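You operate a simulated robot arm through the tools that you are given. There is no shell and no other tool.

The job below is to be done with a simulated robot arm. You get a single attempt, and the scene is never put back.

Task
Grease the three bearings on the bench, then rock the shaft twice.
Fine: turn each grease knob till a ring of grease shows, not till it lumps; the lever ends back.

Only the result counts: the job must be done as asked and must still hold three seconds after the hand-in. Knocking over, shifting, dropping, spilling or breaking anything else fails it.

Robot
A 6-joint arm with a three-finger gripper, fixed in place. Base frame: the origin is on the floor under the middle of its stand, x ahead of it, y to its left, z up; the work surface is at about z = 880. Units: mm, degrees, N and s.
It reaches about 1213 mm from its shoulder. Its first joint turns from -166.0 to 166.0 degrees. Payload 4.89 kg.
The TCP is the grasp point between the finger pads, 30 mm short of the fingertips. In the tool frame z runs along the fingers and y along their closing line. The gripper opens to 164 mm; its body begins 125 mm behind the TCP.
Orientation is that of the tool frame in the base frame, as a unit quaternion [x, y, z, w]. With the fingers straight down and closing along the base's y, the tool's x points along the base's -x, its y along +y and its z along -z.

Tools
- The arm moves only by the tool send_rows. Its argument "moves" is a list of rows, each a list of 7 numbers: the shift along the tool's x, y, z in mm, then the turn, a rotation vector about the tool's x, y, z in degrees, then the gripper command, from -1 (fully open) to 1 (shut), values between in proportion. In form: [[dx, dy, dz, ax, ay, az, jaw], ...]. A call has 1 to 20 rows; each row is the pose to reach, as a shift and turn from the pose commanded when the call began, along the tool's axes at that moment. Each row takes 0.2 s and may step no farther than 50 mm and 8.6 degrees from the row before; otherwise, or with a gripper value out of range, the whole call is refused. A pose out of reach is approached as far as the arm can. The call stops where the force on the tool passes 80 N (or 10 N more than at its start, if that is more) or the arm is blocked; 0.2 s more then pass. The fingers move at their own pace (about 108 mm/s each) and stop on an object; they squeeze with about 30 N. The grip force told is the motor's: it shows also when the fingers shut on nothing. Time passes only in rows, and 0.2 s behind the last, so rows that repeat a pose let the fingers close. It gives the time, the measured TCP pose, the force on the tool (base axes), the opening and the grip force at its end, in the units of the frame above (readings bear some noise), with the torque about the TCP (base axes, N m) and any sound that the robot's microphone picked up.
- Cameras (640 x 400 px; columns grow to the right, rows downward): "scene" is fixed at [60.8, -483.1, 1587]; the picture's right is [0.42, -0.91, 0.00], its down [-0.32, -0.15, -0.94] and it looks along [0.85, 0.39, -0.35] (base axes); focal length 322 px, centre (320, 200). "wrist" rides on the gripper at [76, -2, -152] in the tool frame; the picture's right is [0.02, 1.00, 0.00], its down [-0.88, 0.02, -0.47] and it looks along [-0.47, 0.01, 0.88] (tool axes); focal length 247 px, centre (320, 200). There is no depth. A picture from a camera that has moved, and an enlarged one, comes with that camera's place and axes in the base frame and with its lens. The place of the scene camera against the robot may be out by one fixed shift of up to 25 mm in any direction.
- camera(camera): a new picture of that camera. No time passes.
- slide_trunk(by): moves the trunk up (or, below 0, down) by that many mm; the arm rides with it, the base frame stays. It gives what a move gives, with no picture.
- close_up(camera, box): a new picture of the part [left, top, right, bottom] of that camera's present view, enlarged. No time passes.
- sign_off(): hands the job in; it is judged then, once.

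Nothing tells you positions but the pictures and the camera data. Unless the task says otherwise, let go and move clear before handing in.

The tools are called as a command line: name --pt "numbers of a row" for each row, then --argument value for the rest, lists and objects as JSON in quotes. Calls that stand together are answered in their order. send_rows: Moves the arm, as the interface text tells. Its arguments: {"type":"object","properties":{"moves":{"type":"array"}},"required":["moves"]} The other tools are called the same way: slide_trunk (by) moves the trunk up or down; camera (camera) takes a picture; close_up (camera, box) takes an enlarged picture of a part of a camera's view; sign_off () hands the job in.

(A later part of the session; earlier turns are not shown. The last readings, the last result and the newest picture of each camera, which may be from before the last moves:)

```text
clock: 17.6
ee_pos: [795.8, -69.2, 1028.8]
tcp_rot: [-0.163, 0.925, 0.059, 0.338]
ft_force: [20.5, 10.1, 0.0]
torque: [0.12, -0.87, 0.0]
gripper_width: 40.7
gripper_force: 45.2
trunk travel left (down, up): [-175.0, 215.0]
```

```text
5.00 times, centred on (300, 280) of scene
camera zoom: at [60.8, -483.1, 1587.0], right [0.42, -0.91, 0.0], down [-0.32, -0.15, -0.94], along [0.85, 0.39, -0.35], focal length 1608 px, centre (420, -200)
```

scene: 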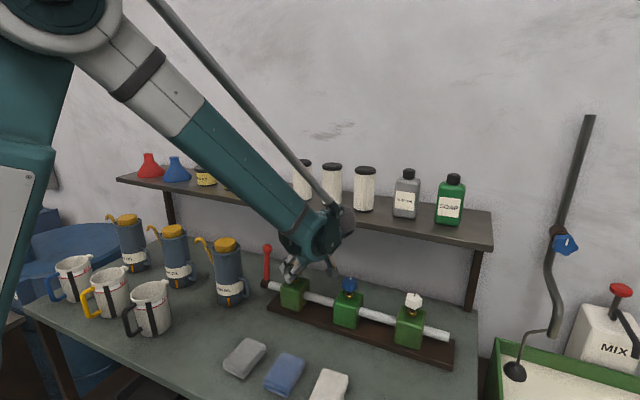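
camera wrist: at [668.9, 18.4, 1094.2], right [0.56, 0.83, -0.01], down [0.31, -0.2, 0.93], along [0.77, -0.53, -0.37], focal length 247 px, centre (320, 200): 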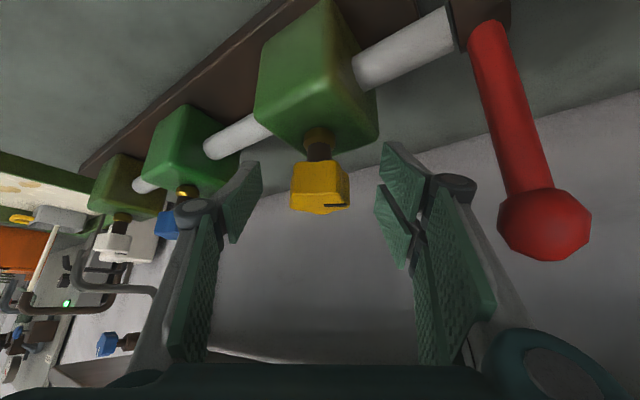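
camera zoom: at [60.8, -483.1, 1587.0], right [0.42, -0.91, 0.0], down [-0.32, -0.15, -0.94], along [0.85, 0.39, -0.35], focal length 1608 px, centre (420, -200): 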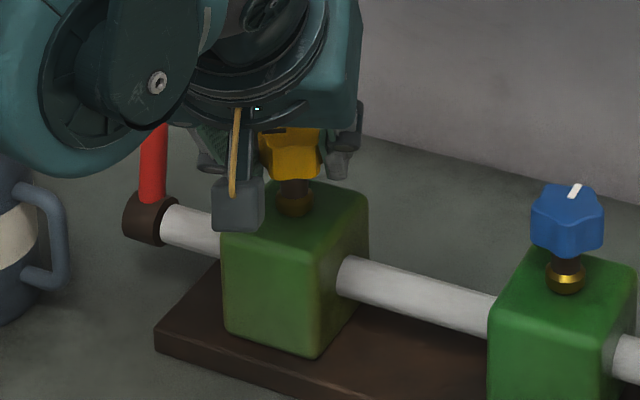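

send_rows --pt "-0.4 0 0.3 -3.2 0 -3.83 1" --pt "-0.8 0 0.6 -6.43 0 -7.66 1" --pt "-0.8 0 0.6 -9.64 0 -11.49 1"

close_up --camera "wrist" --box '[240, 80, 400, 240]'

close_up --camera "scene" --box '[260, 240, 340, 320]'

```text
clock: 18.4
ee_pos: [795.5, -69.8, 1029.1]
tcp_rot: [-0.283, 0.896, 0.103, 0.326]
ft_force: [-5.0, -3.0, 3.4]
torque: [-0.25, 0.54, 0.01]
gripper_width: 40.4
gripper_force: 45.0
trunk travel left (down, up): [-175.0, 215.0]
```

```text
2.50 times, centred on (320, 160) of wrist
camera zoom: at [668.3, -160.1, 1094.3], right [-0.59, 0.81, -0.01], down [0.29, 0.23, 0.93], along [0.75, 0.54, -0.37], focal length 617 px, centre (320, 300)
```

zoom: 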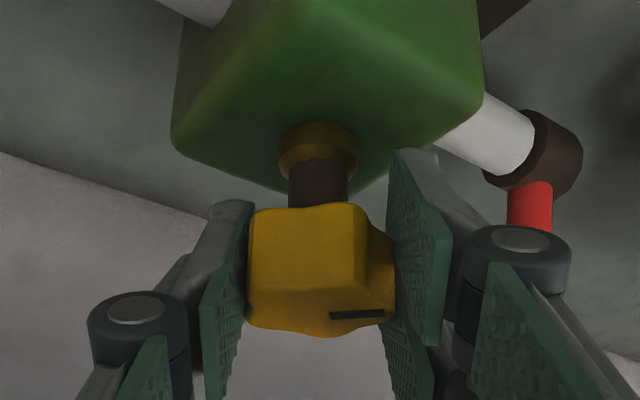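

```text
5.00 times, centred on (300, 280) of scene
camera zoom: at [60.8, -483.1, 1587.0], right [0.42, -0.91, 0.0], down [-0.32, -0.15, -0.94], along [0.85, 0.39, -0.35], focal length 1608 px, centre (420, -200)
```

zoom: 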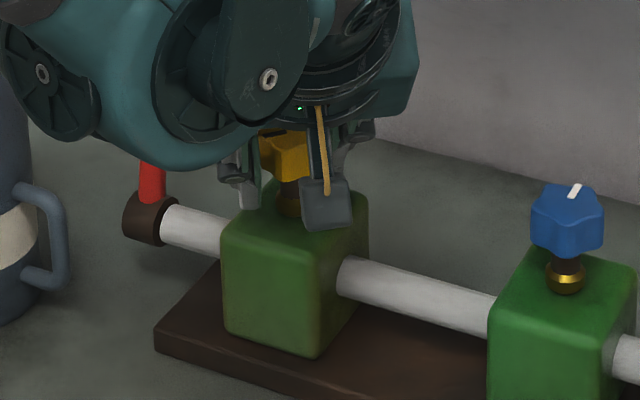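

The knob is at about +130°, torque still low, collar clean. I'll continue.

send_rows --pt "0 0 0 -3.2 0 -3.83 1" --pt "0 0 0 -6.43 0 -7.66 1" --pt "0 0 0 -9.64 0 -11.49 1"

close_up --camera "wrist" --box '[240, 80, 400, 240]'

close_up --camera "scene" --box '[260, 240, 340, 320]'

```text
clock: 19.2
ee_pos: [795.2, -68.3, 1029.2]
tcp_rot: [-0.397, 0.852, 0.144, 0.31]
ft_force: [-10.8, -8.6, 1.9]
torque: [-0.29, 0.33, -0.05]
gripper_width: 40.2
gripper_force: 44.7
trunk travel left (down, up): [-175.0, 215.0]
```

```text
2.50 times, centred on (320, 160) of wrist
camera zoom: at [696.0, -190.0, 1094.2], right [-0.78, 0.63, -0.01], down [0.22, 0.3, 0.93], along [0.59, 0.72, -0.37], focal length 617 px, centre (320, 300)
```

zoom: 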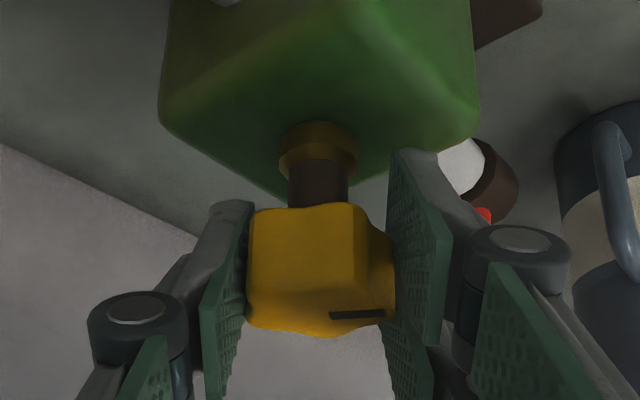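

```text
5.00 times, centred on (300, 280) of scene
camera zoom: at [60.8, -483.1, 1587.0], right [0.42, -0.91, 0.0], down [-0.32, -0.15, -0.94], along [0.85, 0.39, -0.35], focal length 1608 px, centre (420, -200)
```

zoom: 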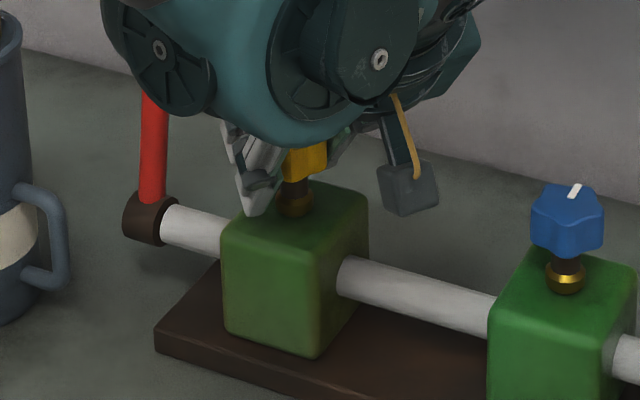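

send_rows --pt "0 0 0 -3.2 0 -3.83 1" --pt "0 0 0 -6.43 0 -7.66 1" --pt "0 0 0 -9.64 0 -11.49 1"

close_up --camera "wrist" --box '[240, 80, 400, 240]'

close_up --camera "scene" --box '[260, 240, 340, 320]'

```text
clock: 20.0
ee_pos: [794.0, -68.9, 1028.1]
tcp_rot: [-0.505, 0.793, 0.184, 0.288]
ft_force: [-24.8, -18.5, -13.5]
torque: [-0.44, 0.56, -0.07]
gripper_width: 40.0
gripper_force: 45.2
trunk travel left (down, up): [-175.0, 215.0]
```

```text
2.50 times, centred on (320, 160) of wrist
camera zoom: at [730.6, -210.8, 1094.3], right [-0.91, 0.41, -0.01], down [0.14, 0.34, 0.93], along [0.38, 0.85, -0.37], focal length 617 px, centre (320, 300)
```

zoom: 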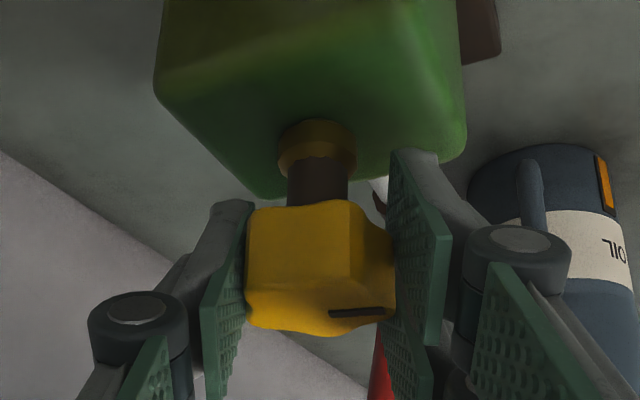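

```text
5.00 times, centred on (300, 280) of scene
camera zoom: at [60.8, -483.1, 1587.0], right [0.42, -0.91, 0.0], down [-0.32, -0.15, -0.94], along [0.85, 0.39, -0.35], focal length 1608 px, centre (420, -200)
```

zoom: 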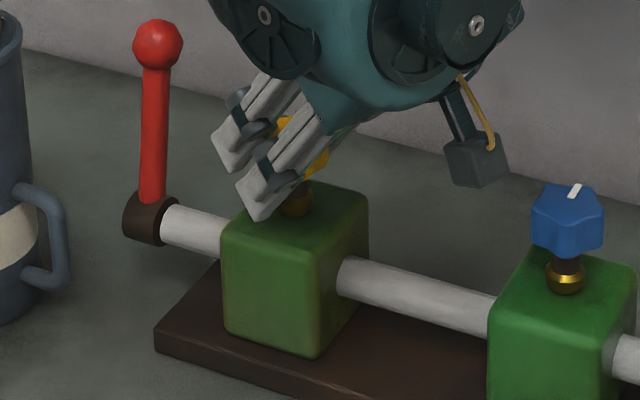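

The knob is at about +160° with no ring yet. I'll re-grip: open, swing back 100°, and look.

send_rows --pt "0 0 0 0 0 0 -0.1" --pt "0 0 0 0 0 0 -0.1" --pt "0 0 0 4.95 0 5.9 -0.1" --pt "0 0 0 9.9 0 11.8 -0.1" --pt "0 0 0 14.84 0 17.68 -0.1" --pt "0 0 0 19.79 0 23.58 -0.1" --pt "0 0 0 24.74 0 29.47 -0.1" --pt "0 0 0 29.68 0 35.36 -0.1" --pt "0 0 0 34.63 0 41.26 -0.1" --pt "0 0 0 39.58 0 47.15 -0.1" --pt "0 0 0 44.52 0 53.05 -0.1" --pt "0 0 0 49.47 0 58.94 -0.1" --pt "0 0 0 54.42 0 64.83 -0.1" --pt "0 0 0 59.36 0 70.73 -0.1" --pt "0 0 0 64.3 0 76.6 -0.1"

camera --camera "wrist"

close_up --camera "wrist" --box '[240, 80, 400, 240]'

```text
clock: 23.2
ee_pos: [794.9, -67.2, 1027.8]
tcp_rot: [0.285, 0.896, -0.103, 0.326]
ft_force: [-0.2, 0.1, 0.5]
torque: [0.09, -0.06, 0.08]
gripper_width: 90.4
gripper_force: 0.0
trunk travel left (down, up): [-175.0, 215.0]
```

```text
taken
camera wrist: at [666.8, 20.6, 1094.9], right [0.56, 0.83, -0.01], down [0.31, -0.2, 0.93], along [0.77, -0.53, -0.37], focal length 247 px, centre (320, 200)
```

wrist: 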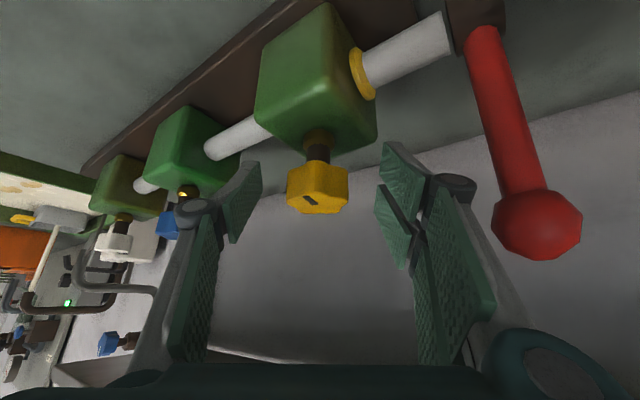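

```text
2.50 times, centred on (320, 160) of wrist
camera zoom: at [666.8, 20.6, 1094.9], right [0.56, 0.83, -0.01], down [0.31, -0.2, 0.93], along [0.77, -0.53, -0.37], focal length 617 px, centre (320, 300)
```

zoom: 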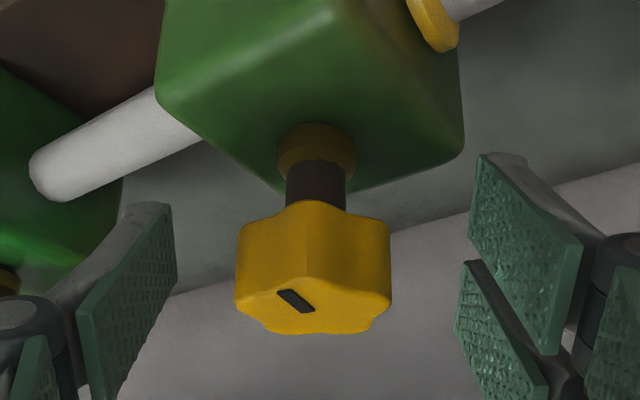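

A yellow ring now shows around the shaft on the lever side of the yellow bearing, a spot my earlier angles hid. I'll look closer before doing anything more.

close_up --camera "wrist" --box '[320, 30, 420, 110]'

close_up --camera "scene" --box '[255, 250, 325, 320]'

close_up --camera "scene" --box '[260, 260, 460, 360]'

```text
5.00 times, centred on (370, 70) of wrist
camera zoom: at [666.8, 20.6, 1094.9], right [0.56, 0.83, -0.01], down [0.31, -0.2, 0.93], along [0.77, -0.53, -0.37], focal length 1235 px, centre (70, 850)
```

zoom: 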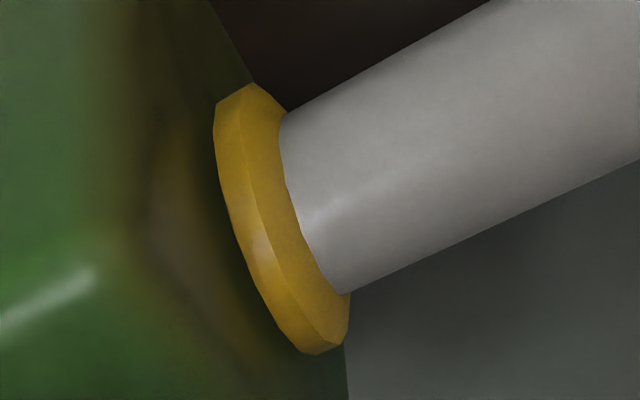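

```text
5.71 times, centred on (290, 285) of scene
camera zoom: at [60.8, -483.1, 1587.0], right [0.42, -0.91, 0.0], down [-0.32, -0.15, -0.94], along [0.85, 0.39, -0.35], focal length 1838 px, centre (491, -286)
```

zoom: 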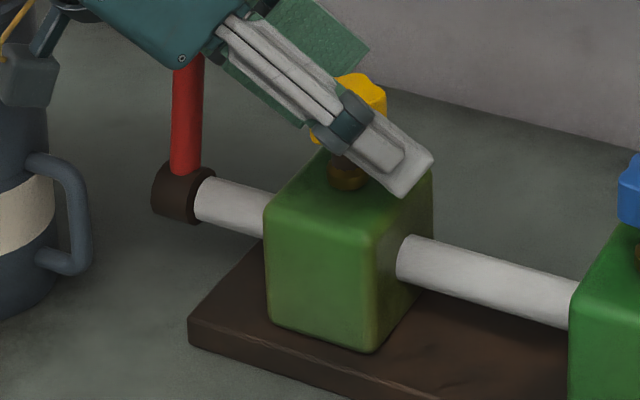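

```text
3.20 times, centred on (360, 310) of scene
camera zoom: at [60.8, -483.1, 1587.0], right [0.42, -0.91, 0.0], down [-0.32, -0.15, -0.94], along [0.85, 0.39, -0.35], focal length 1030 px, centre (192, -152)
```

zoom: 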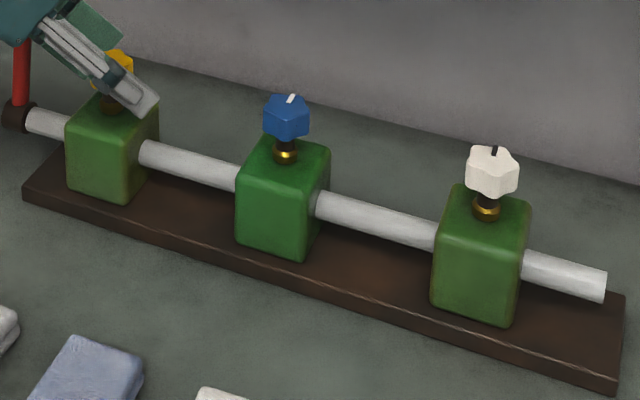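

A clean, even ring with no lumps shows on the yellow bearing, so that knob is done at roughly 160° and I leave it. The ring only shows on the +y face, so for the others I'll keep the hand on the +y side where I can watch it. First I'll swing to face front with the fingers open.

send_rows --pt "0 0 0 -4.5 0 -5.36 -0.1" --pt "0 0 0 -9 0 -10.7 -0.1" --pt "0 0 0 -13.5 0 -16.1 -0.1" --pt "0 0 0 -18 0 -21.4 -0.1" --pt "0 0 0 -22.5 0 -26.8 -0.1"

```text
clock: 24.4
ee_pos: [795.3, -66.8, 1027.6]
tcp_rot: [0.0, 0.94, 0.0, 0.343]
ft_force: [0.4, 0.8, 0.4]
torque: [-0.07, -0.03, -0.03]
gripper_width: 90.3
gripper_force: 0.1
trunk travel left (down, up): [-175.0, 215.0]
```

The hand now faces straight forward. I'll retreat from the yellow knob and go to a stand-off on the blue knob, yawed to its +y side.

send_rows --pt "0 0 -27.5 0 0 0 -0.1" --pt "0 0 -55 0 0 0 -0.1" --pt "0 0 -82.5 0 0 0 -0.1" --pt "0 0 -110 0 0 0 -0.1" --pt "-2.8 -15.8 -107.6 4.42 0 5.27 -0.1" --pt "-5.6 -31.6 -105.3 8.84 0 10.54 -0.1" --pt "-8.4 -47.4 -102.9 13.26 0 15.81 -0.1" --pt "-11.2 -63.2 -100.6 17.7 0 21.1 -0.1" --pt "-14 -79 -98.2 22.1 0 26.35 -0.1" --pt "-16.8 -94.8 -95.8 26.5 0 31.6 -0.1" --pt "-19.6 -110.6 -93.5 30.9 0 36.9 -0.1" --pt "-22.5 -126.5 -91.1 35.4 0 42.1 -0.1"

camera --camera "wrist"

camera --camera "scene"

```text
clock: 27.0
ee_pos: [753.4, -195.3, 1112.6]
tcp_rot: [0.435, 0.833, -0.158, 0.304]
ft_force: [0.1, -0.1, 0.1]
torque: [-0.01, -0.01, 0.07]
gripper_width: 90.2
gripper_force: 0.1
trunk travel left (down, up): [-175.0, 215.0]
```

```text
taken
camera wrist: at [663.5, -67.8, 1178.0], right [0.81, 0.58, -0.01], down [0.23, -0.29, 0.93], along [0.54, -0.76, -0.37], focal length 247 px, centre (320, 200)
```

wrist: 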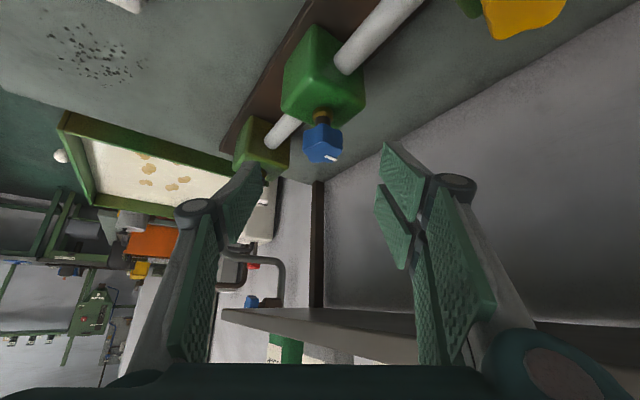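

```text
taken
```

scene: 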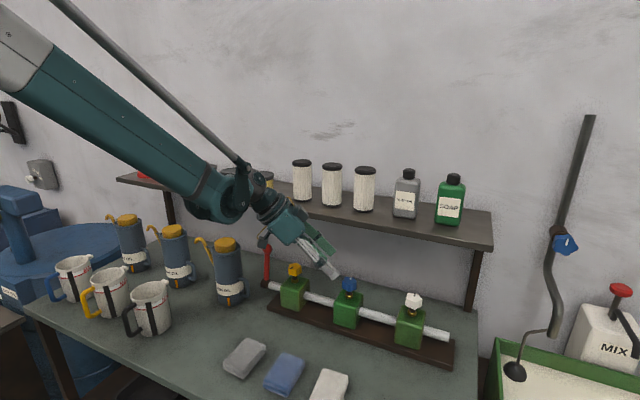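

The blue knob comes out at about (795, -249.5). I'll advance around it with the fingers open.

send_rows --pt "0.4 0.6 22 0 0 0 -0.1" --pt "0.8 1.2 44 0 0 0 -0.1" --pt "1.2 1.8 66 0 0 0 -0.1" --pt "1.6 2.4 88 0 0 0 -0.1" --pt "2 2.8 108.7 0 0 0 -0.1"

camera --camera "wrist"

close_up --camera "scene" --box '[280, 240, 400, 340]'

```text
clock: 28.2
ee_pos: [796.1, -247.9, 1028.4]
tcp_rot: [0.434, 0.833, -0.158, 0.303]
ft_force: [-1.2, 0.5, 0.4]
torque: [0.03, -0.05, 0.01]
gripper_width: 90.5
gripper_force: 0.1
trunk travel left (down, up): [-175.0, 215.0]
```

```text
taken
camera wrist: at [706.2, -120.7, 1093.9], right [0.81, 0.59, -0.01], down [0.23, -0.29, 0.93], along [0.54, -0.76, -0.37], focal length 247 px, centre (320, 200)
```

wrist: 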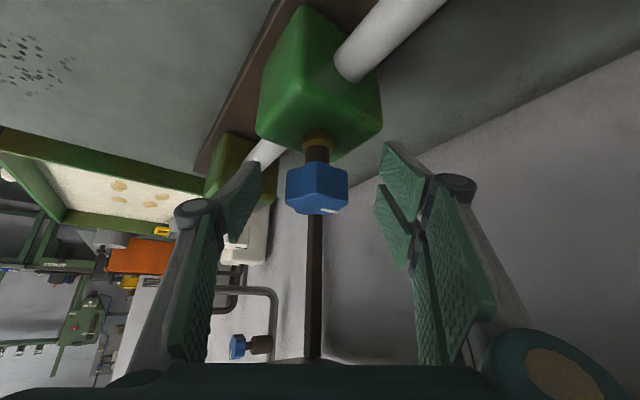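

```text
4.00 times, centred on (340, 290) of scene
camera zoom: at [60.8, -483.1, 1587.0], right [0.42, -0.91, 0.0], down [-0.32, -0.15, -0.94], along [0.85, 0.39, -0.35], focal length 1287 px, centre (240, -160)
```

zoom: 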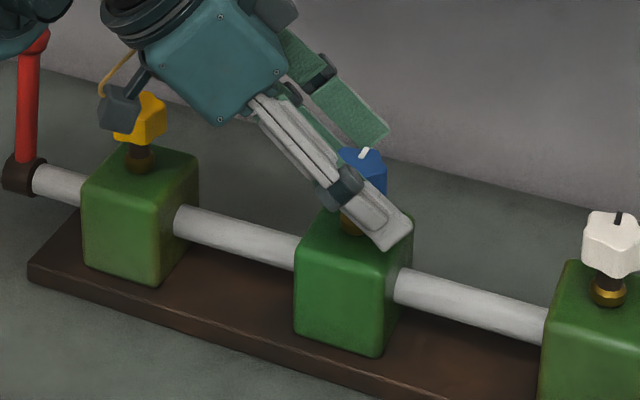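

The blue knob is between the pads and the shaft's +y exit is in clear view. I'll close and turn counter-clockwise 10°.

send_rows --pt "0 -2 0 0 0 0 0.3" --pt "0 -2 0 0 0 0 1" --pt "0 -2 0 0 0 0 1" --pt "0 -2 0 -3.2 0 -3.83 1" --pt "0 -2 0 -6.43 0 -7.66 1"

camera --camera "wrist"

close_up --camera "wrist" --box '[240, 80, 400, 240]'

```text
clock: 29.4
ee_pos: [794.2, -248.2, 1027.7]
tcp_rot: [0.359, 0.868, -0.131, 0.317]
ft_force: [0.0, 12.6, 6.2]
torque: [0.39, 0.1, 0.02]
gripper_width: 40.8
gripper_force: 45.7
trunk travel left (down, up): [-175.0, 215.0]
```

```text
taken
camera wrist: at [683.0, -139.5, 1093.7], right [0.7, 0.72, -0.01], down [0.28, -0.25, 0.93], along [0.66, -0.65, -0.37], focal length 247 px, centre (320, 200)
```

wrist: 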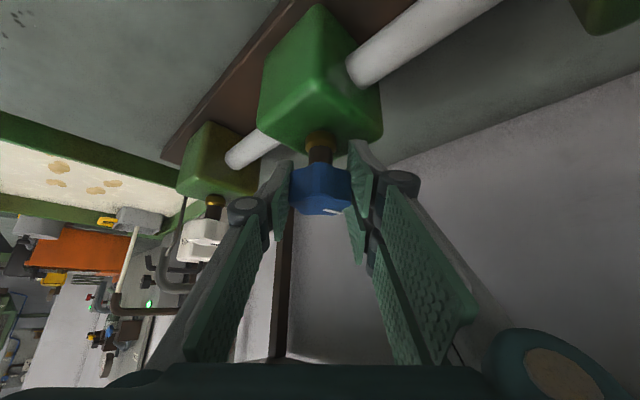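

```text
2.50 times, centred on (320, 160) of wrist
camera zoom: at [683.0, -139.5, 1093.7], right [0.7, 0.72, -0.01], down [0.28, -0.25, 0.93], along [0.66, -0.65, -0.37], focal length 617 px, centre (320, 300)
```

zoom: 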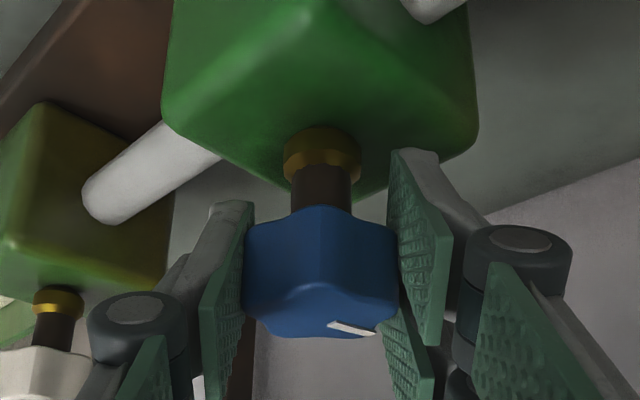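

The blue knob follows, with its mark fixed in the grip. I'll continue, checking the shaft's exit on the +y face after each step.

send_rows --pt "0 0 0 -3.2 0 -3.83 1" --pt "0 0 0 -6.43 0 -7.66 1" --pt "0 0 0 -9.64 0 -11.49 1" --pt "0 0 0 -12.86 0 -15.32 1"

close_up --camera "wrist" --box '[220, 0, 480, 230]'

```text
clock: 30.4
ee_pos: [794.0, -248.7, 1029.2]
tcp_rot: [0.204, 0.918, -0.075, 0.333]
ft_force: [-2.9, 9.2, 2.8]
torque: [0.51, 0.54, 0.0]
gripper_width: 40.6
gripper_force: 43.8
trunk travel left (down, up): [-175.0, 215.0]
```

```text
1.74 times, centred on (350, 115) of wrist
camera zoom: at [652.0, -184.9, 1093.8], right [0.41, 0.91, -0.01], down [0.34, -0.14, 0.93], along [0.85, -0.38, -0.37], focal length 430 px, centre (268, 348)
```

zoom: 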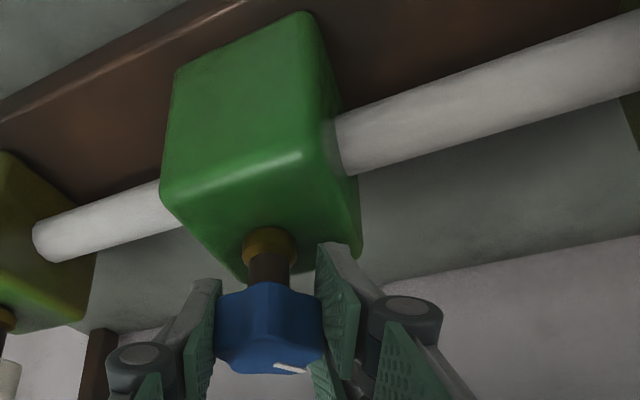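

send_rows --pt "0 0 0 -3.2 0 -3.83 1" --pt "0 0 0 -6.43 0 -7.66 1" --pt "0 0 0 -9.64 0 -11.49 1" --pt "0 0 0 -12.86 0 -15.32 1"

close_up --camera "wrist" --box '[220, 0, 480, 230]'

```text
clock: 31.4
ee_pos: [793.4, -250.1, 1028.3]
tcp_rot: [0.042, 0.939, -0.015, 0.342]
ft_force: [-12.6, 3.9, -8.8]
torque: [0.36, 0.02, 0.02]
gripper_width: 40.7
gripper_force: 44.7
trunk travel left (down, up): [-175.0, 215.0]
```

```text
1.74 times, centred on (350, 115) of wrist
camera zoom: at [638.5, -238.0, 1094.0], right [0.07, 1.0, -0.01], down [0.37, -0.01, 0.93], along [0.93, -0.07, -0.37], focal length 430 px, centre (268, 348)
```

zoom: 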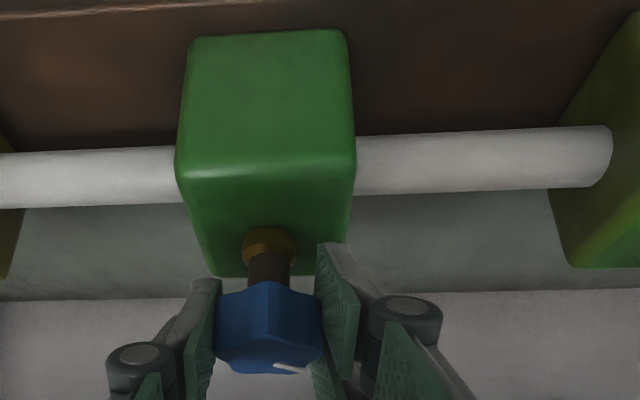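

The blue knob is at about +50° with no ring. I'll re-grip: open, swing back 55°, close, and turn another 20°.

send_rows --pt "0 0 0 0 0 0 -0.1" --pt "0 0 0 0 0 0 -0.1" --pt "0 0 0 4.42 0 5.27 -0.1" --pt "0 0 0 8.84 0 10.54 -0.1" --pt "0 0 0 13.26 0 15.81 -0.1" --pt "0 0 0 17.7 0 21.1 -0.1" --pt "0 0 0 22.1 0 26.35 -0.1" --pt "0 0 0 26.5 0 31.6 -0.1" --pt "0 0 0 30.9 0 36.9 -0.1" --pt "0 0 0 35.4 0 42.1 -0.1" --pt "0 0 0 35.4 0 42.1 0.3" --pt "0 0 0 35.4 0 42.1 1" --pt "0 0 0 35.4 0 42.1 1" --pt "0 0 0 32.15 0 38.3 1" --pt "0 0 0 28.9 0 34.5 1" --pt "0 0 0 25.7 0 30.6 1" --pt "0 0 0 22.5 0 26.8 1"

close_up --camera "wrist" --box '[220, 0, 480, 230]'

close_up --camera "scene" --box '[280, 240, 400, 340]'

```text
clock: 35.0
ee_pos: [795.7, -249.4, 1028.1]
tcp_rot: [0.321, 0.883, -0.118, 0.322]
ft_force: [36.6, 22.4, 13.9]
torque: [0.6, -0.33, 0.03]
gripper_width: 39.9
gripper_force: 44.9
trunk travel left (down, up): [-175.0, 215.0]
```

```text
1.74 times, centred on (350, 115) of wrist
camera zoom: at [675.3, -149.6, 1094.6], right [0.63, 0.78, -0.02], down [0.3, -0.22, 0.93], along [0.72, -0.59, -0.37], focal length 430 px, centre (268, 348)
```

zoom: 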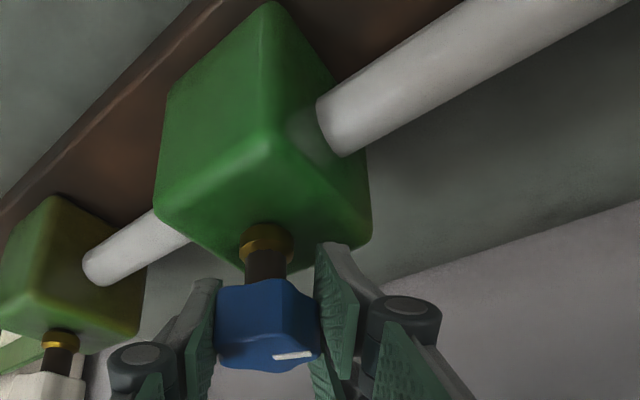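

```text
4.00 times, centred on (340, 290) of scene
camera zoom: at [60.8, -483.1, 1587.0], right [0.42, -0.91, 0.0], down [-0.32, -0.15, -0.94], along [0.85, 0.39, -0.35], focal length 1287 px, centre (240, -160)
```

zoom: 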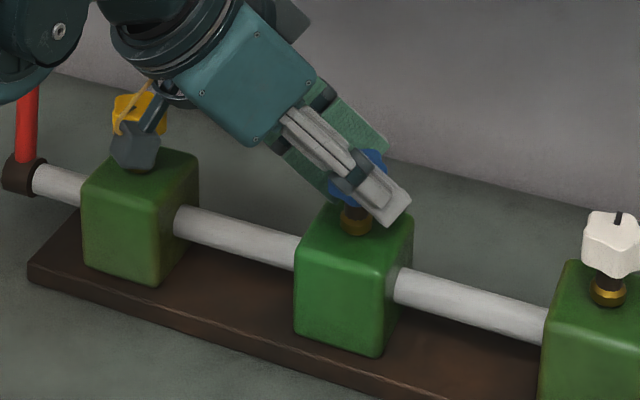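

The side load is higher than I like, so I'll ease it by shifting about 2.5 mm and keep turning in small steps; the knob is at about +70°.

send_rows --pt "0 1.2 0 -3.2 0 -3.83 1" --pt "0 2.5 0 -6.43 0 -7.66 1"

close_up --camera "wrist" --box '[220, 0, 480, 230]'

```text
clock: 35.6
ee_pos: [796.2, -248.6, 1028.8]
tcp_rot: [0.243, 0.907, -0.089, 0.331]
ft_force: [24.0, 7.5, 27.8]
torque: [0.17, -0.05, 0.04]
gripper_width: 39.8
gripper_force: 45.0
trunk travel left (down, up): [-175.0, 215.0]
```

```text
1.74 times, centred on (350, 115) of wrist
camera zoom: at [659.8, -171.6, 1094.4], right [0.49, 0.87, -0.02], down [0.33, -0.17, 0.93], along [0.81, -0.46, -0.37], focal length 430 px, centre (268, 348)
```

zoom: 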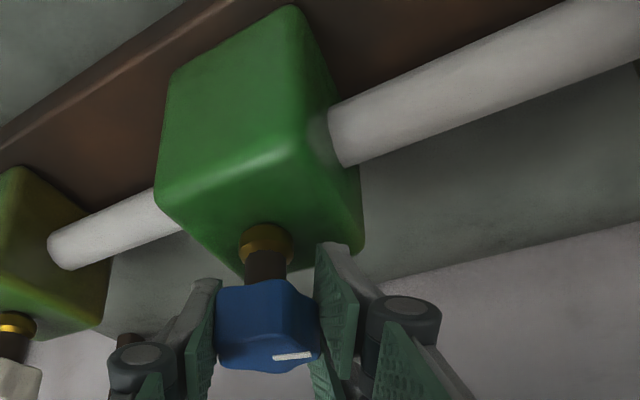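

send_rows --pt "-0.5 0.3 -0.6 -3.2 0 -3.83 1" --pt "-1 0.6 -1.2 -6.43 0 -7.66 1"

close_up --camera "wrist" --box '[220, 0, 480, 230]'

```text
clock: 36.2
ee_pos: [794.4, -248.9, 1028.7]
tcp_rot: [0.164, 0.926, -0.06, 0.335]
ft_force: [3.9, -7.8, -6.1]
torque: [0.03, -0.52, 0.0]
gripper_width: 39.5
gripper_force: 44.4
trunk travel left (down, up): [-175.0, 215.0]
```

```text
1.74 times, centred on (350, 115) of wrist
camera zoom: at [648.4, -196.4, 1094.7], right [0.33, 0.94, -0.01], down [0.36, -0.11, 0.93], along [0.87, -0.31, -0.37], focal length 430 px, centre (268, 348)
```

zoom: 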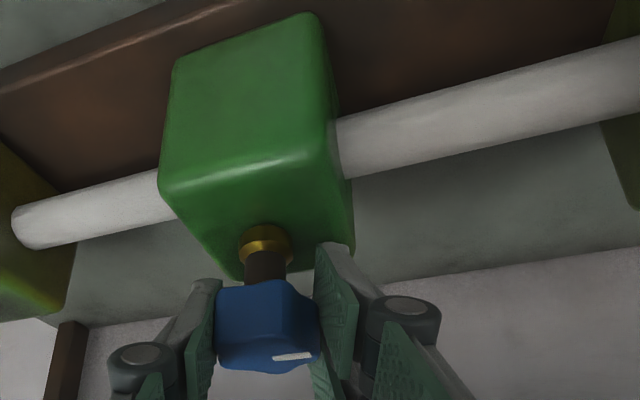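

The blue knob is at about +90°, forces are small and no ring yet. I'll continue in 10° steps.

send_rows --pt "0 0 0 -3.2 0 -3.83 1" --pt "0 0 0 -6.43 0 -7.66 1"

close_up --camera "wrist" --box '[220, 0, 480, 230]'

```text
clock: 36.8
ee_pos: [795.0, -248.5, 1028.7]
tcp_rot: [0.082, 0.936, -0.03, 0.34]
ft_force: [-11.9, -11.7, -17.1]
torque: [0.02, 0.52, -0.03]
gripper_width: 39.4
gripper_force: 45.0
trunk travel left (down, up): [-175.0, 215.0]
```

```text
1.74 times, centred on (350, 115) of wrist
camera zoom: at [641.3, -222.9, 1094.9], right [0.16, 0.99, -0.01], down [0.37, -0.05, 0.93], along [0.92, -0.15, -0.37], focal length 430 px, centre (268, 348)
```

zoom: 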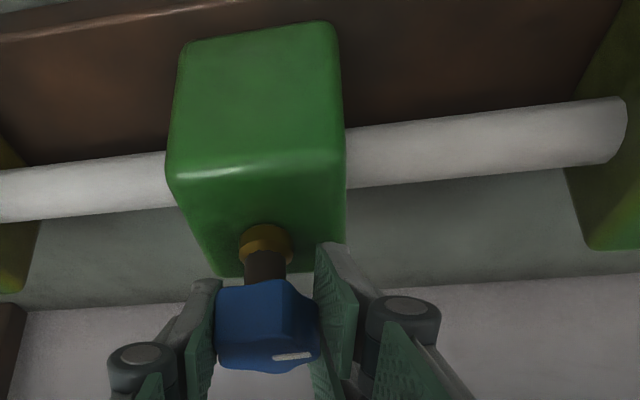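

The blue knob is at about +100°, still no ring. I'll re-grip again: swing back 50°, close, and turn just 5°.

send_rows --pt "0 0 0 0 0 0 -0.1" --pt "0 0 0 0 0 0 -0.1" --pt "0 0 0 4.59 0 5.47 -0.1" --pt "0 0 0 9.18 0 10.94 -0.1" --pt "0 0 0 13.78 0 16.4 -0.1" --pt "0 0 0 18.37 0 21.9 -0.1" --pt "0 0 0 22.96 0 27.35 -0.1" --pt "0 0 0 27.55 0 32.8 -0.1" --pt "0 0 0 32.15 0 38.3 -0.1" --pt "0 0 0 32.15 0 38.3 0.3" --pt "0 0 0 32.15 0 38.3 1" --pt "0 0 0 32.15 0 38.3 1" --pt "0 0 0 28.9 0 34.5 1"

close_up --camera "wrist" --box '[220, 0, 480, 230]'

```text
clock: 39.6
ee_pos: [794.4, -248.7, 1029.0]
tcp_rot: [0.435, 0.833, -0.158, 0.303]
ft_force: [-30.5, -14.1, -11.2]
torque: [-0.34, 0.2, 0.01]
gripper_width: 40.9
gripper_force: 44.9
trunk travel left (down, up): [-175.0, 215.0]
```

```text
1.74 times, centred on (350, 115) of wrist
camera zoom: at [704.6, -121.7, 1095.7], right [0.81, 0.58, -0.01], down [0.23, -0.29, 0.93], along [0.54, -0.76, -0.37], focal length 430 px, centre (268, 348)
```

zoom: 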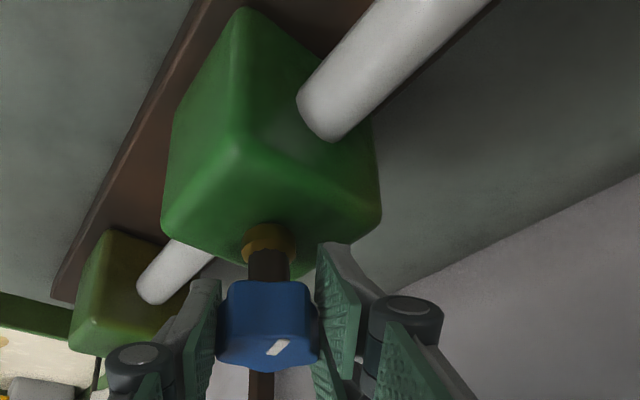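

send_rows --pt "0 -1 0 -3.2 0 -3.83 1" --pt "0 -2 0 -6.43 0 -7.66 1"

close_up --camera "wrist" --box '[220, 0, 480, 230]'

```text
clock: 40.2
ee_pos: [794.9, -248.4, 1028.9]
tcp_rot: [0.36, 0.868, -0.131, 0.315]
ft_force: [-26.0, -10.5, -5.0]
torque: [0.03, 0.71, -0.05]
gripper_width: 40.9
gripper_force: 45.0
trunk travel left (down, up): [-175.0, 215.0]
```

```text
1.74 times, centred on (350, 115) of wrist
camera zoom: at [683.5, -139.9, 1095.6], right [0.7, 0.72, -0.01], down [0.27, -0.25, 0.93], along [0.66, -0.65, -0.37], focal length 430 px, centre (268, 348)
```

zoom: 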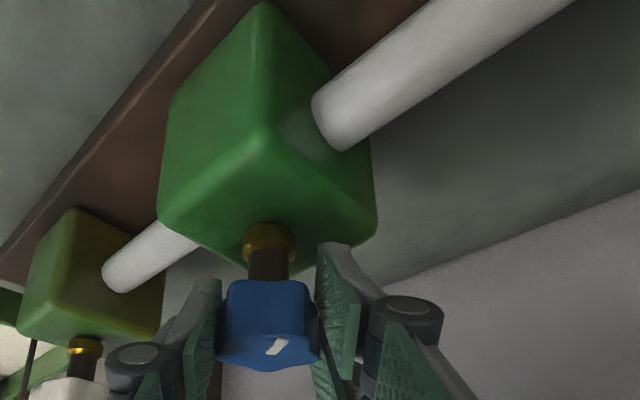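

The blue knob is at about +115°, no ring. Next 10°.

send_rows --pt "0 -0.7 0 -3.2 0 -3.83 1" --pt "0 -1.4 0 -6.43 0 -7.66 1"

close_up --camera "wrist" --box '[220, 0, 480, 230]'

```text
clock: 40.8
ee_pos: [794.4, -249.1, 1030.2]
tcp_rot: [0.282, 0.896, -0.102, 0.327]
ft_force: [-5.2, 1.2, 2.8]
torque: [0.48, -0.07, -0.02]
gripper_width: 41.0
gripper_force: 44.8
trunk travel left (down, up): [-175.0, 215.0]
```

```text
1.74 times, centred on (350, 115) of wrist
camera zoom: at [666.0, -161.4, 1095.4], right [0.56, 0.83, -0.01], down [0.31, -0.2, 0.93], along [0.77, -0.52, -0.37], focal length 430 px, centre (268, 348)
```

zoom: 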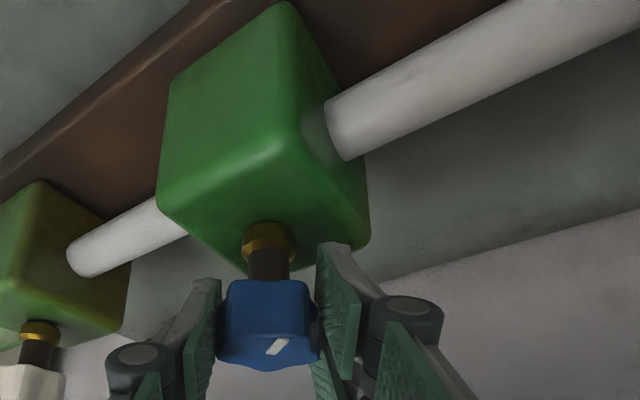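

The blue knob is at about +125°, no ring. Next 10°.

send_rows --pt "0 0 0 -3.2 0 -3.83 1" --pt "0 0 0 -6.43 0 -7.66 1"

close_up --camera "wrist" --box '[220, 0, 480, 230]'

```text
clock: 41.4
ee_pos: [794.6, -249.1, 1031.0]
tcp_rot: [0.204, 0.917, -0.074, 0.335]
ft_force: [14.8, 1.9, 13.9]
torque: [0.2, 0.21, 0.01]
gripper_width: 41.1
gripper_force: 45.2
trunk travel left (down, up): [-175.0, 215.0]
```

```text
1.74 times, centred on (350, 115) of wrist
camera zoom: at [652.6, -185.1, 1095.4], right [0.41, 0.91, -0.01], down [0.34, -0.14, 0.93], along [0.85, -0.38, -0.37], focal length 430 px, centre (268, 348)
```

zoom: 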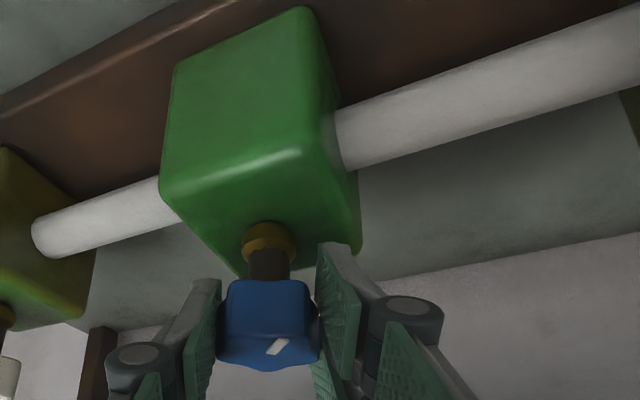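

The blue knob is at about +135°, no ring. Next 10°.

send_rows --pt "0 0 0 -3.2 0 -3.83 1" --pt "0 0 0 -6.43 0 -7.66 1"

close_up --camera "wrist" --box '[220, 0, 480, 230]'

```text
clock: 42.0
ee_pos: [794.6, -249.5, 1030.3]
tcp_rot: [0.122, 0.931, -0.044, 0.34]
ft_force: [29.7, -5.1, 11.4]
torque: [-0.22, -0.86, -0.02]
gripper_width: 40.7
gripper_force: 45.2
trunk travel left (down, up): [-175.0, 215.0]
```

```text
1.74 times, centred on (350, 115) of wrist
camera zoom: at [643.6, -210.8, 1095.5], right [0.24, 0.97, -0.01], down [0.36, -0.08, 0.93], along [0.9, -0.23, -0.37], focal length 430 px, centre (268, 348)
```

zoom: 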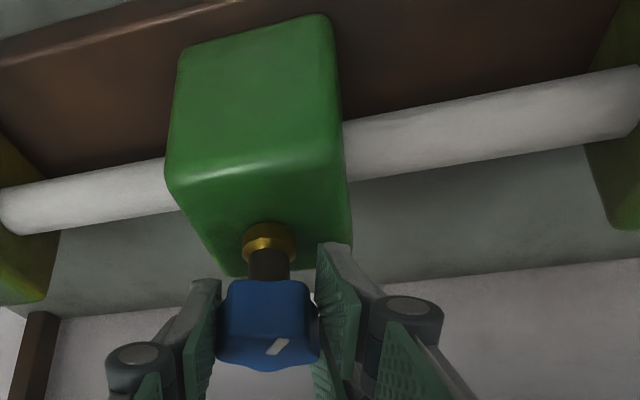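

The blue knob is at about +145°, no ring, and I'm near the end of the visible span. I'll re-grip and turn 5° more.

send_rows --pt "0 0 0 0 0 0 -0.1" --pt "-0.8 0 0.6 0 0 0 -0.1" --pt "-0.8 0 0.6 4.82 0 5.75 -0.1" --pt "-0.8 0 0.6 9.64 0 11.5 -0.1" --pt "-0.8 0 0.6 14.46 0 17.2 -0.1" --pt "-0.8 0 0.6 19.3 0 23 -0.1" --pt "-0.8 0 0.6 24.1 0 28.7 -0.1" --pt "-0.8 0 0.6 28.9 0 34.5 -0.1" --pt "-0.8 0 0.6 28.9 0 34.5 0.3" --pt "-0.8 0 0.6 28.9 0 34.5 1" --pt "-0.8 0 0.6 28.9 0 34.5 1" --pt "-0.8 0 0.6 25.7 0 30.6 1"

close_up --camera "wrist" --box '[220, 0, 480, 230]'

```text
clock: 44.6
ee_pos: [794.1, -250.2, 1029.4]
tcp_rot: [0.433, 0.834, -0.157, 0.304]
ft_force: [4.3, 2.2, -9.0]
torque: [-0.11, -0.4, 0.02]
gripper_width: 40.6
gripper_force: 44.8
trunk travel left (down, up): [-175.0, 215.0]
```

```text
1.74 times, centred on (350, 115) of wrist
camera zoom: at [703.6, -122.7, 1096.0], right [0.81, 0.59, -0.01], down [0.23, -0.29, 0.93], along [0.54, -0.76, -0.37], focal length 430 px, centre (268, 348)
```

zoom: 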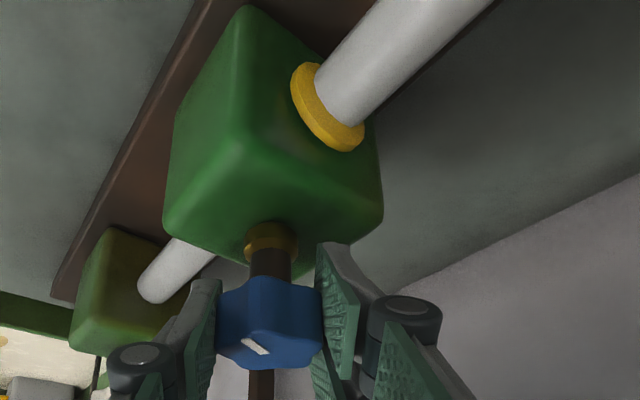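

A clean ring has appeared on the blue bearing at about 150°. I'll stop turning, release and confirm.

send_rows --pt "0 0 0 0 0 0 -0.1" --pt "0 0 0 0 0 0 -0.1" --pt "0 0 0 0 0 0 -0.1"

close_up --camera "wrist" --box '[220, 0, 480, 230]'

```text
clock: 45.4
ee_pos: [793.7, -250.2, 1030.3]
tcp_rot: [0.434, 0.834, -0.157, 0.304]
ft_force: [-1.0, 0.5, 0.5]
torque: [0.02, 0.02, -0.02]
gripper_width: 90.1
gripper_force: 0.1
trunk travel left (down, up): [-175.0, 215.0]
```

```text
1.74 times, centred on (350, 115) of wrist
camera zoom: at [703.2, -123.0, 1096.6], right [0.81, 0.59, -0.01], down [0.23, -0.29, 0.93], along [0.54, -0.76, -0.37], focal length 430 px, centre (268, 348)
```

zoom: 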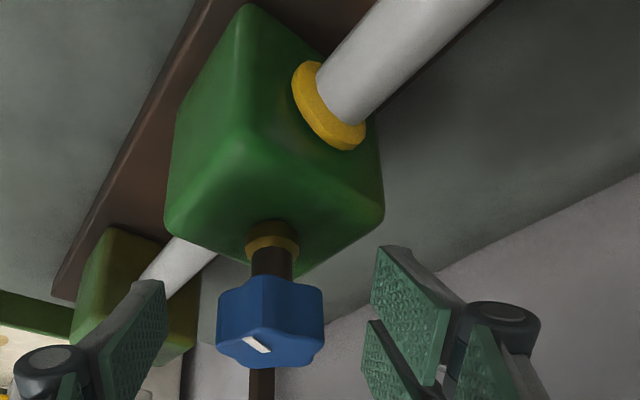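

The ring holds on the blue bearing. I'll retreat and move to a stand-off on the white knob at the same yaw.

send_rows --pt "0 0 -27.5 0 0 0 -0.1" --pt "0 0 -55 0 0 0 -0.1" --pt "0 0 -82.5 0 0 0 -0.1" --pt "0 0 -110 0 0 0 -0.1" --pt "-19 -17.4 -94 0 0 0 -0.1" --pt "-38 -34.8 -78 0 0 0 -0.1" --pt "-57 -52.2 -62 0 0 0 -0.1" --pt "-76 -69.6 -46 0 0 0 -0.1" --pt "-95 -87 -30 0 0 0 -0.1" --pt "-114 -104.5 -14.2 0 0 0 -0.1"

camera --camera "wrist"

camera --camera "scene"

```text
clock: 47.6
ee_pos: [753.4, -373.3, 1116.2]
tcp_rot: [0.434, 0.833, -0.158, 0.303]
ft_force: [-0.5, 0.6, -0.5]
torque: [-0.06, -0.01, -0.03]
gripper_width: 90.2
gripper_force: 0.1
trunk travel left (down, up): [-175.0, 215.0]
```

```text
taken
camera wrist: at [662.8, -246.1, 1180.7], right [0.81, 0.59, -0.01], down [0.23, -0.29, 0.93], along [0.54, -0.76, -0.37], focal length 247 px, centre (320, 200)
```

wrist: 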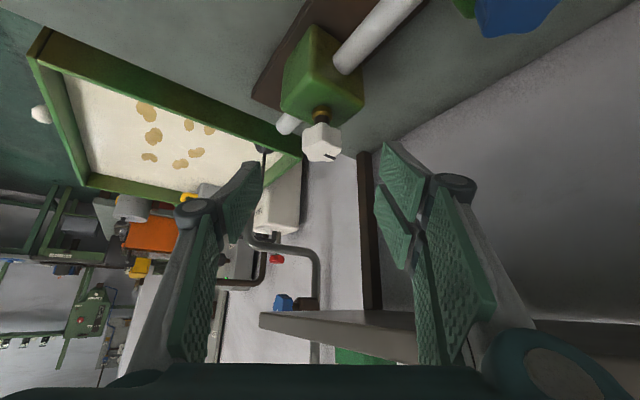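

```text
taken
```

scene: 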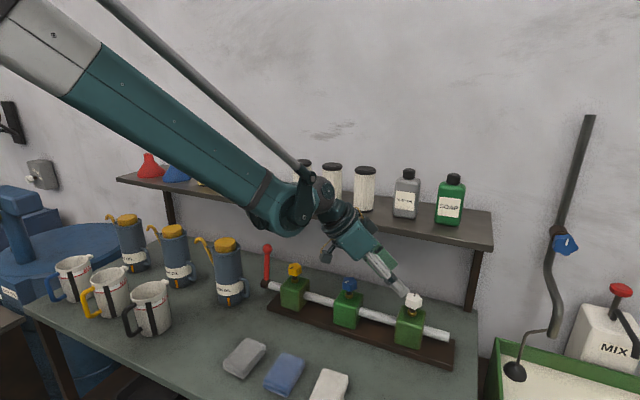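

The white knob is at about (794, -431) and lined up with the fingers. I'll advance around it.

send_rows --pt "0.4 0 22 0 0 0 -0.1" --pt "0.8 0 44 0 0 0 -0.1" --pt "1.3 -0.2 67 0 0 0 -0.1" --pt "1.8 -0.4 90 0 0 0 -0.1" --pt "2.2 -0.5 112 0 0 0 -0.1"

camera --camera "wrist"

close_up --camera "scene" --box '[340, 250, 460, 350]'

```text
clock: 48.8
ee_pos: [793.4, -430.5, 1027.9]
tcp_rot: [0.434, 0.833, -0.158, 0.304]
ft_force: [-1.2, 1.2, 0.7]
torque: [-0.01, -0.04, 0.04]
gripper_width: 90.4
gripper_force: 0.0
trunk travel left (down, up): [-175.0, 215.0]
```

```text
taken
camera wrist: at [703.4, -303.2, 1092.8], right [0.81, 0.59, -0.01], down [0.23, -0.29, 0.93], along [0.54, -0.76, -0.37], focal length 247 px, centre (320, 200)
```

wrist: 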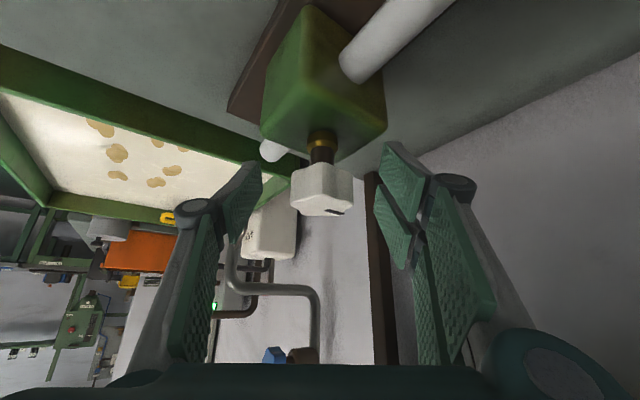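

```text
4.00 times, centred on (400, 300) of scene
camera zoom: at [60.8, -483.1, 1587.0], right [0.42, -0.91, 0.0], down [-0.32, -0.15, -0.94], along [0.85, 0.39, -0.35], focal length 1287 px, centre (0, -200)
```

zoom: 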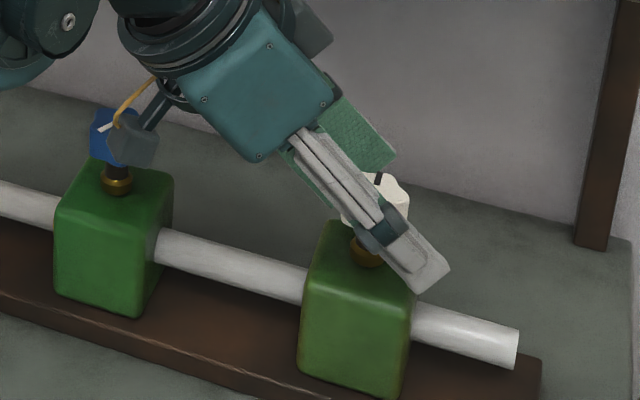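

The white knob is centred between the pads. I'll close and turn 15°.

send_rows --pt "0 0 0 0 0 0 0.3" --pt "0 0 0 0 0 0 1" --pt "0 0 0 0 0 0 1" --pt "0 0 0 -3.2 0 -3.83 1" --pt "0 0 0 -6.43 0 -7.66 1" --pt "0 0 0 -9.64 0 -11.49 1"

close_up --camera "wrist" --box '[220, 0, 480, 230]'

```text
clock: 50.2
ee_pos: [794.1, -429.6, 1026.8]
tcp_rot: [0.32, 0.883, -0.118, 0.322]
ft_force: [20.5, 22.9, 11.4]
torque: [0.23, -0.25, 0.01]
gripper_width: 40.8
gripper_force: 45.0
trunk travel left (down, up): [-175.0, 215.0]
```

```text
1.74 times, centred on (350, 115) of wrist
camera zoom: at [674.2, -330.7, 1092.7], right [0.63, 0.78, -0.01], down [0.3, -0.22, 0.93], along [0.72, -0.59, -0.37], focal length 430 px, centre (268, 348)
```

zoom: 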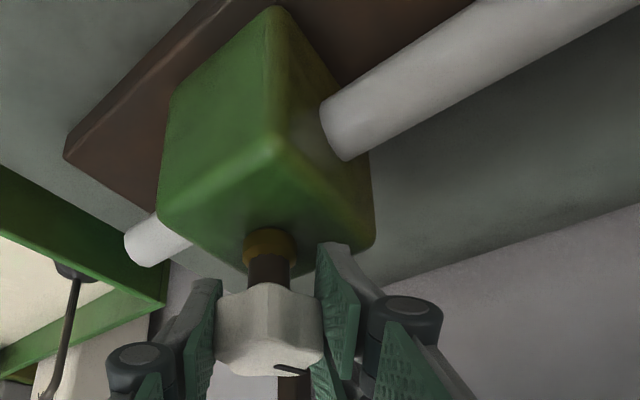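

The white knob follows, at about +15°. I'll ease the side load and continue.

send_rows --pt "0 0.9 0 -3.2 0 -3.83 1" --pt "0 1.8 0 -6.43 0 -7.66 1" --pt "0 1.8 0 -9.64 0 -11.49 1"

close_up --camera "wrist" --box '[220, 0, 480, 230]'

```text
clock: 51.0
ee_pos: [794.7, -429.2, 1027.2]
tcp_rot: [0.203, 0.918, -0.075, 0.333]
ft_force: [6.9, 27.6, -2.6]
torque: [0.3, -0.4, 0.01]
gripper_width: 40.5
gripper_force: 45.2
trunk travel left (down, up): [-175.0, 215.0]
```

```text
1.74 times, centred on (350, 115) of wrist
camera zoom: at [652.8, -365.5, 1092.9], right [0.41, 0.91, -0.01], down [0.34, -0.14, 0.93], along [0.85, -0.38, -0.37], focal length 430 px, centre (268, 348)
```

zoom: 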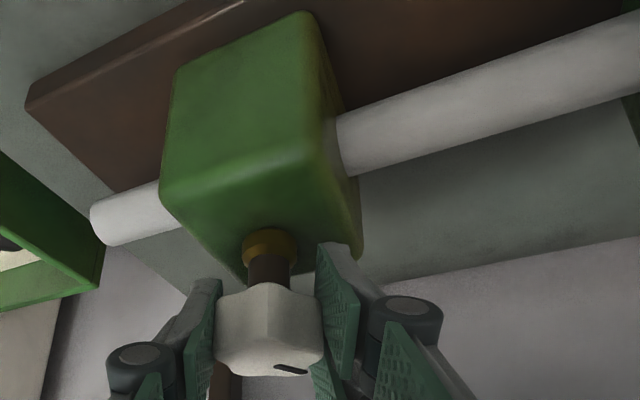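

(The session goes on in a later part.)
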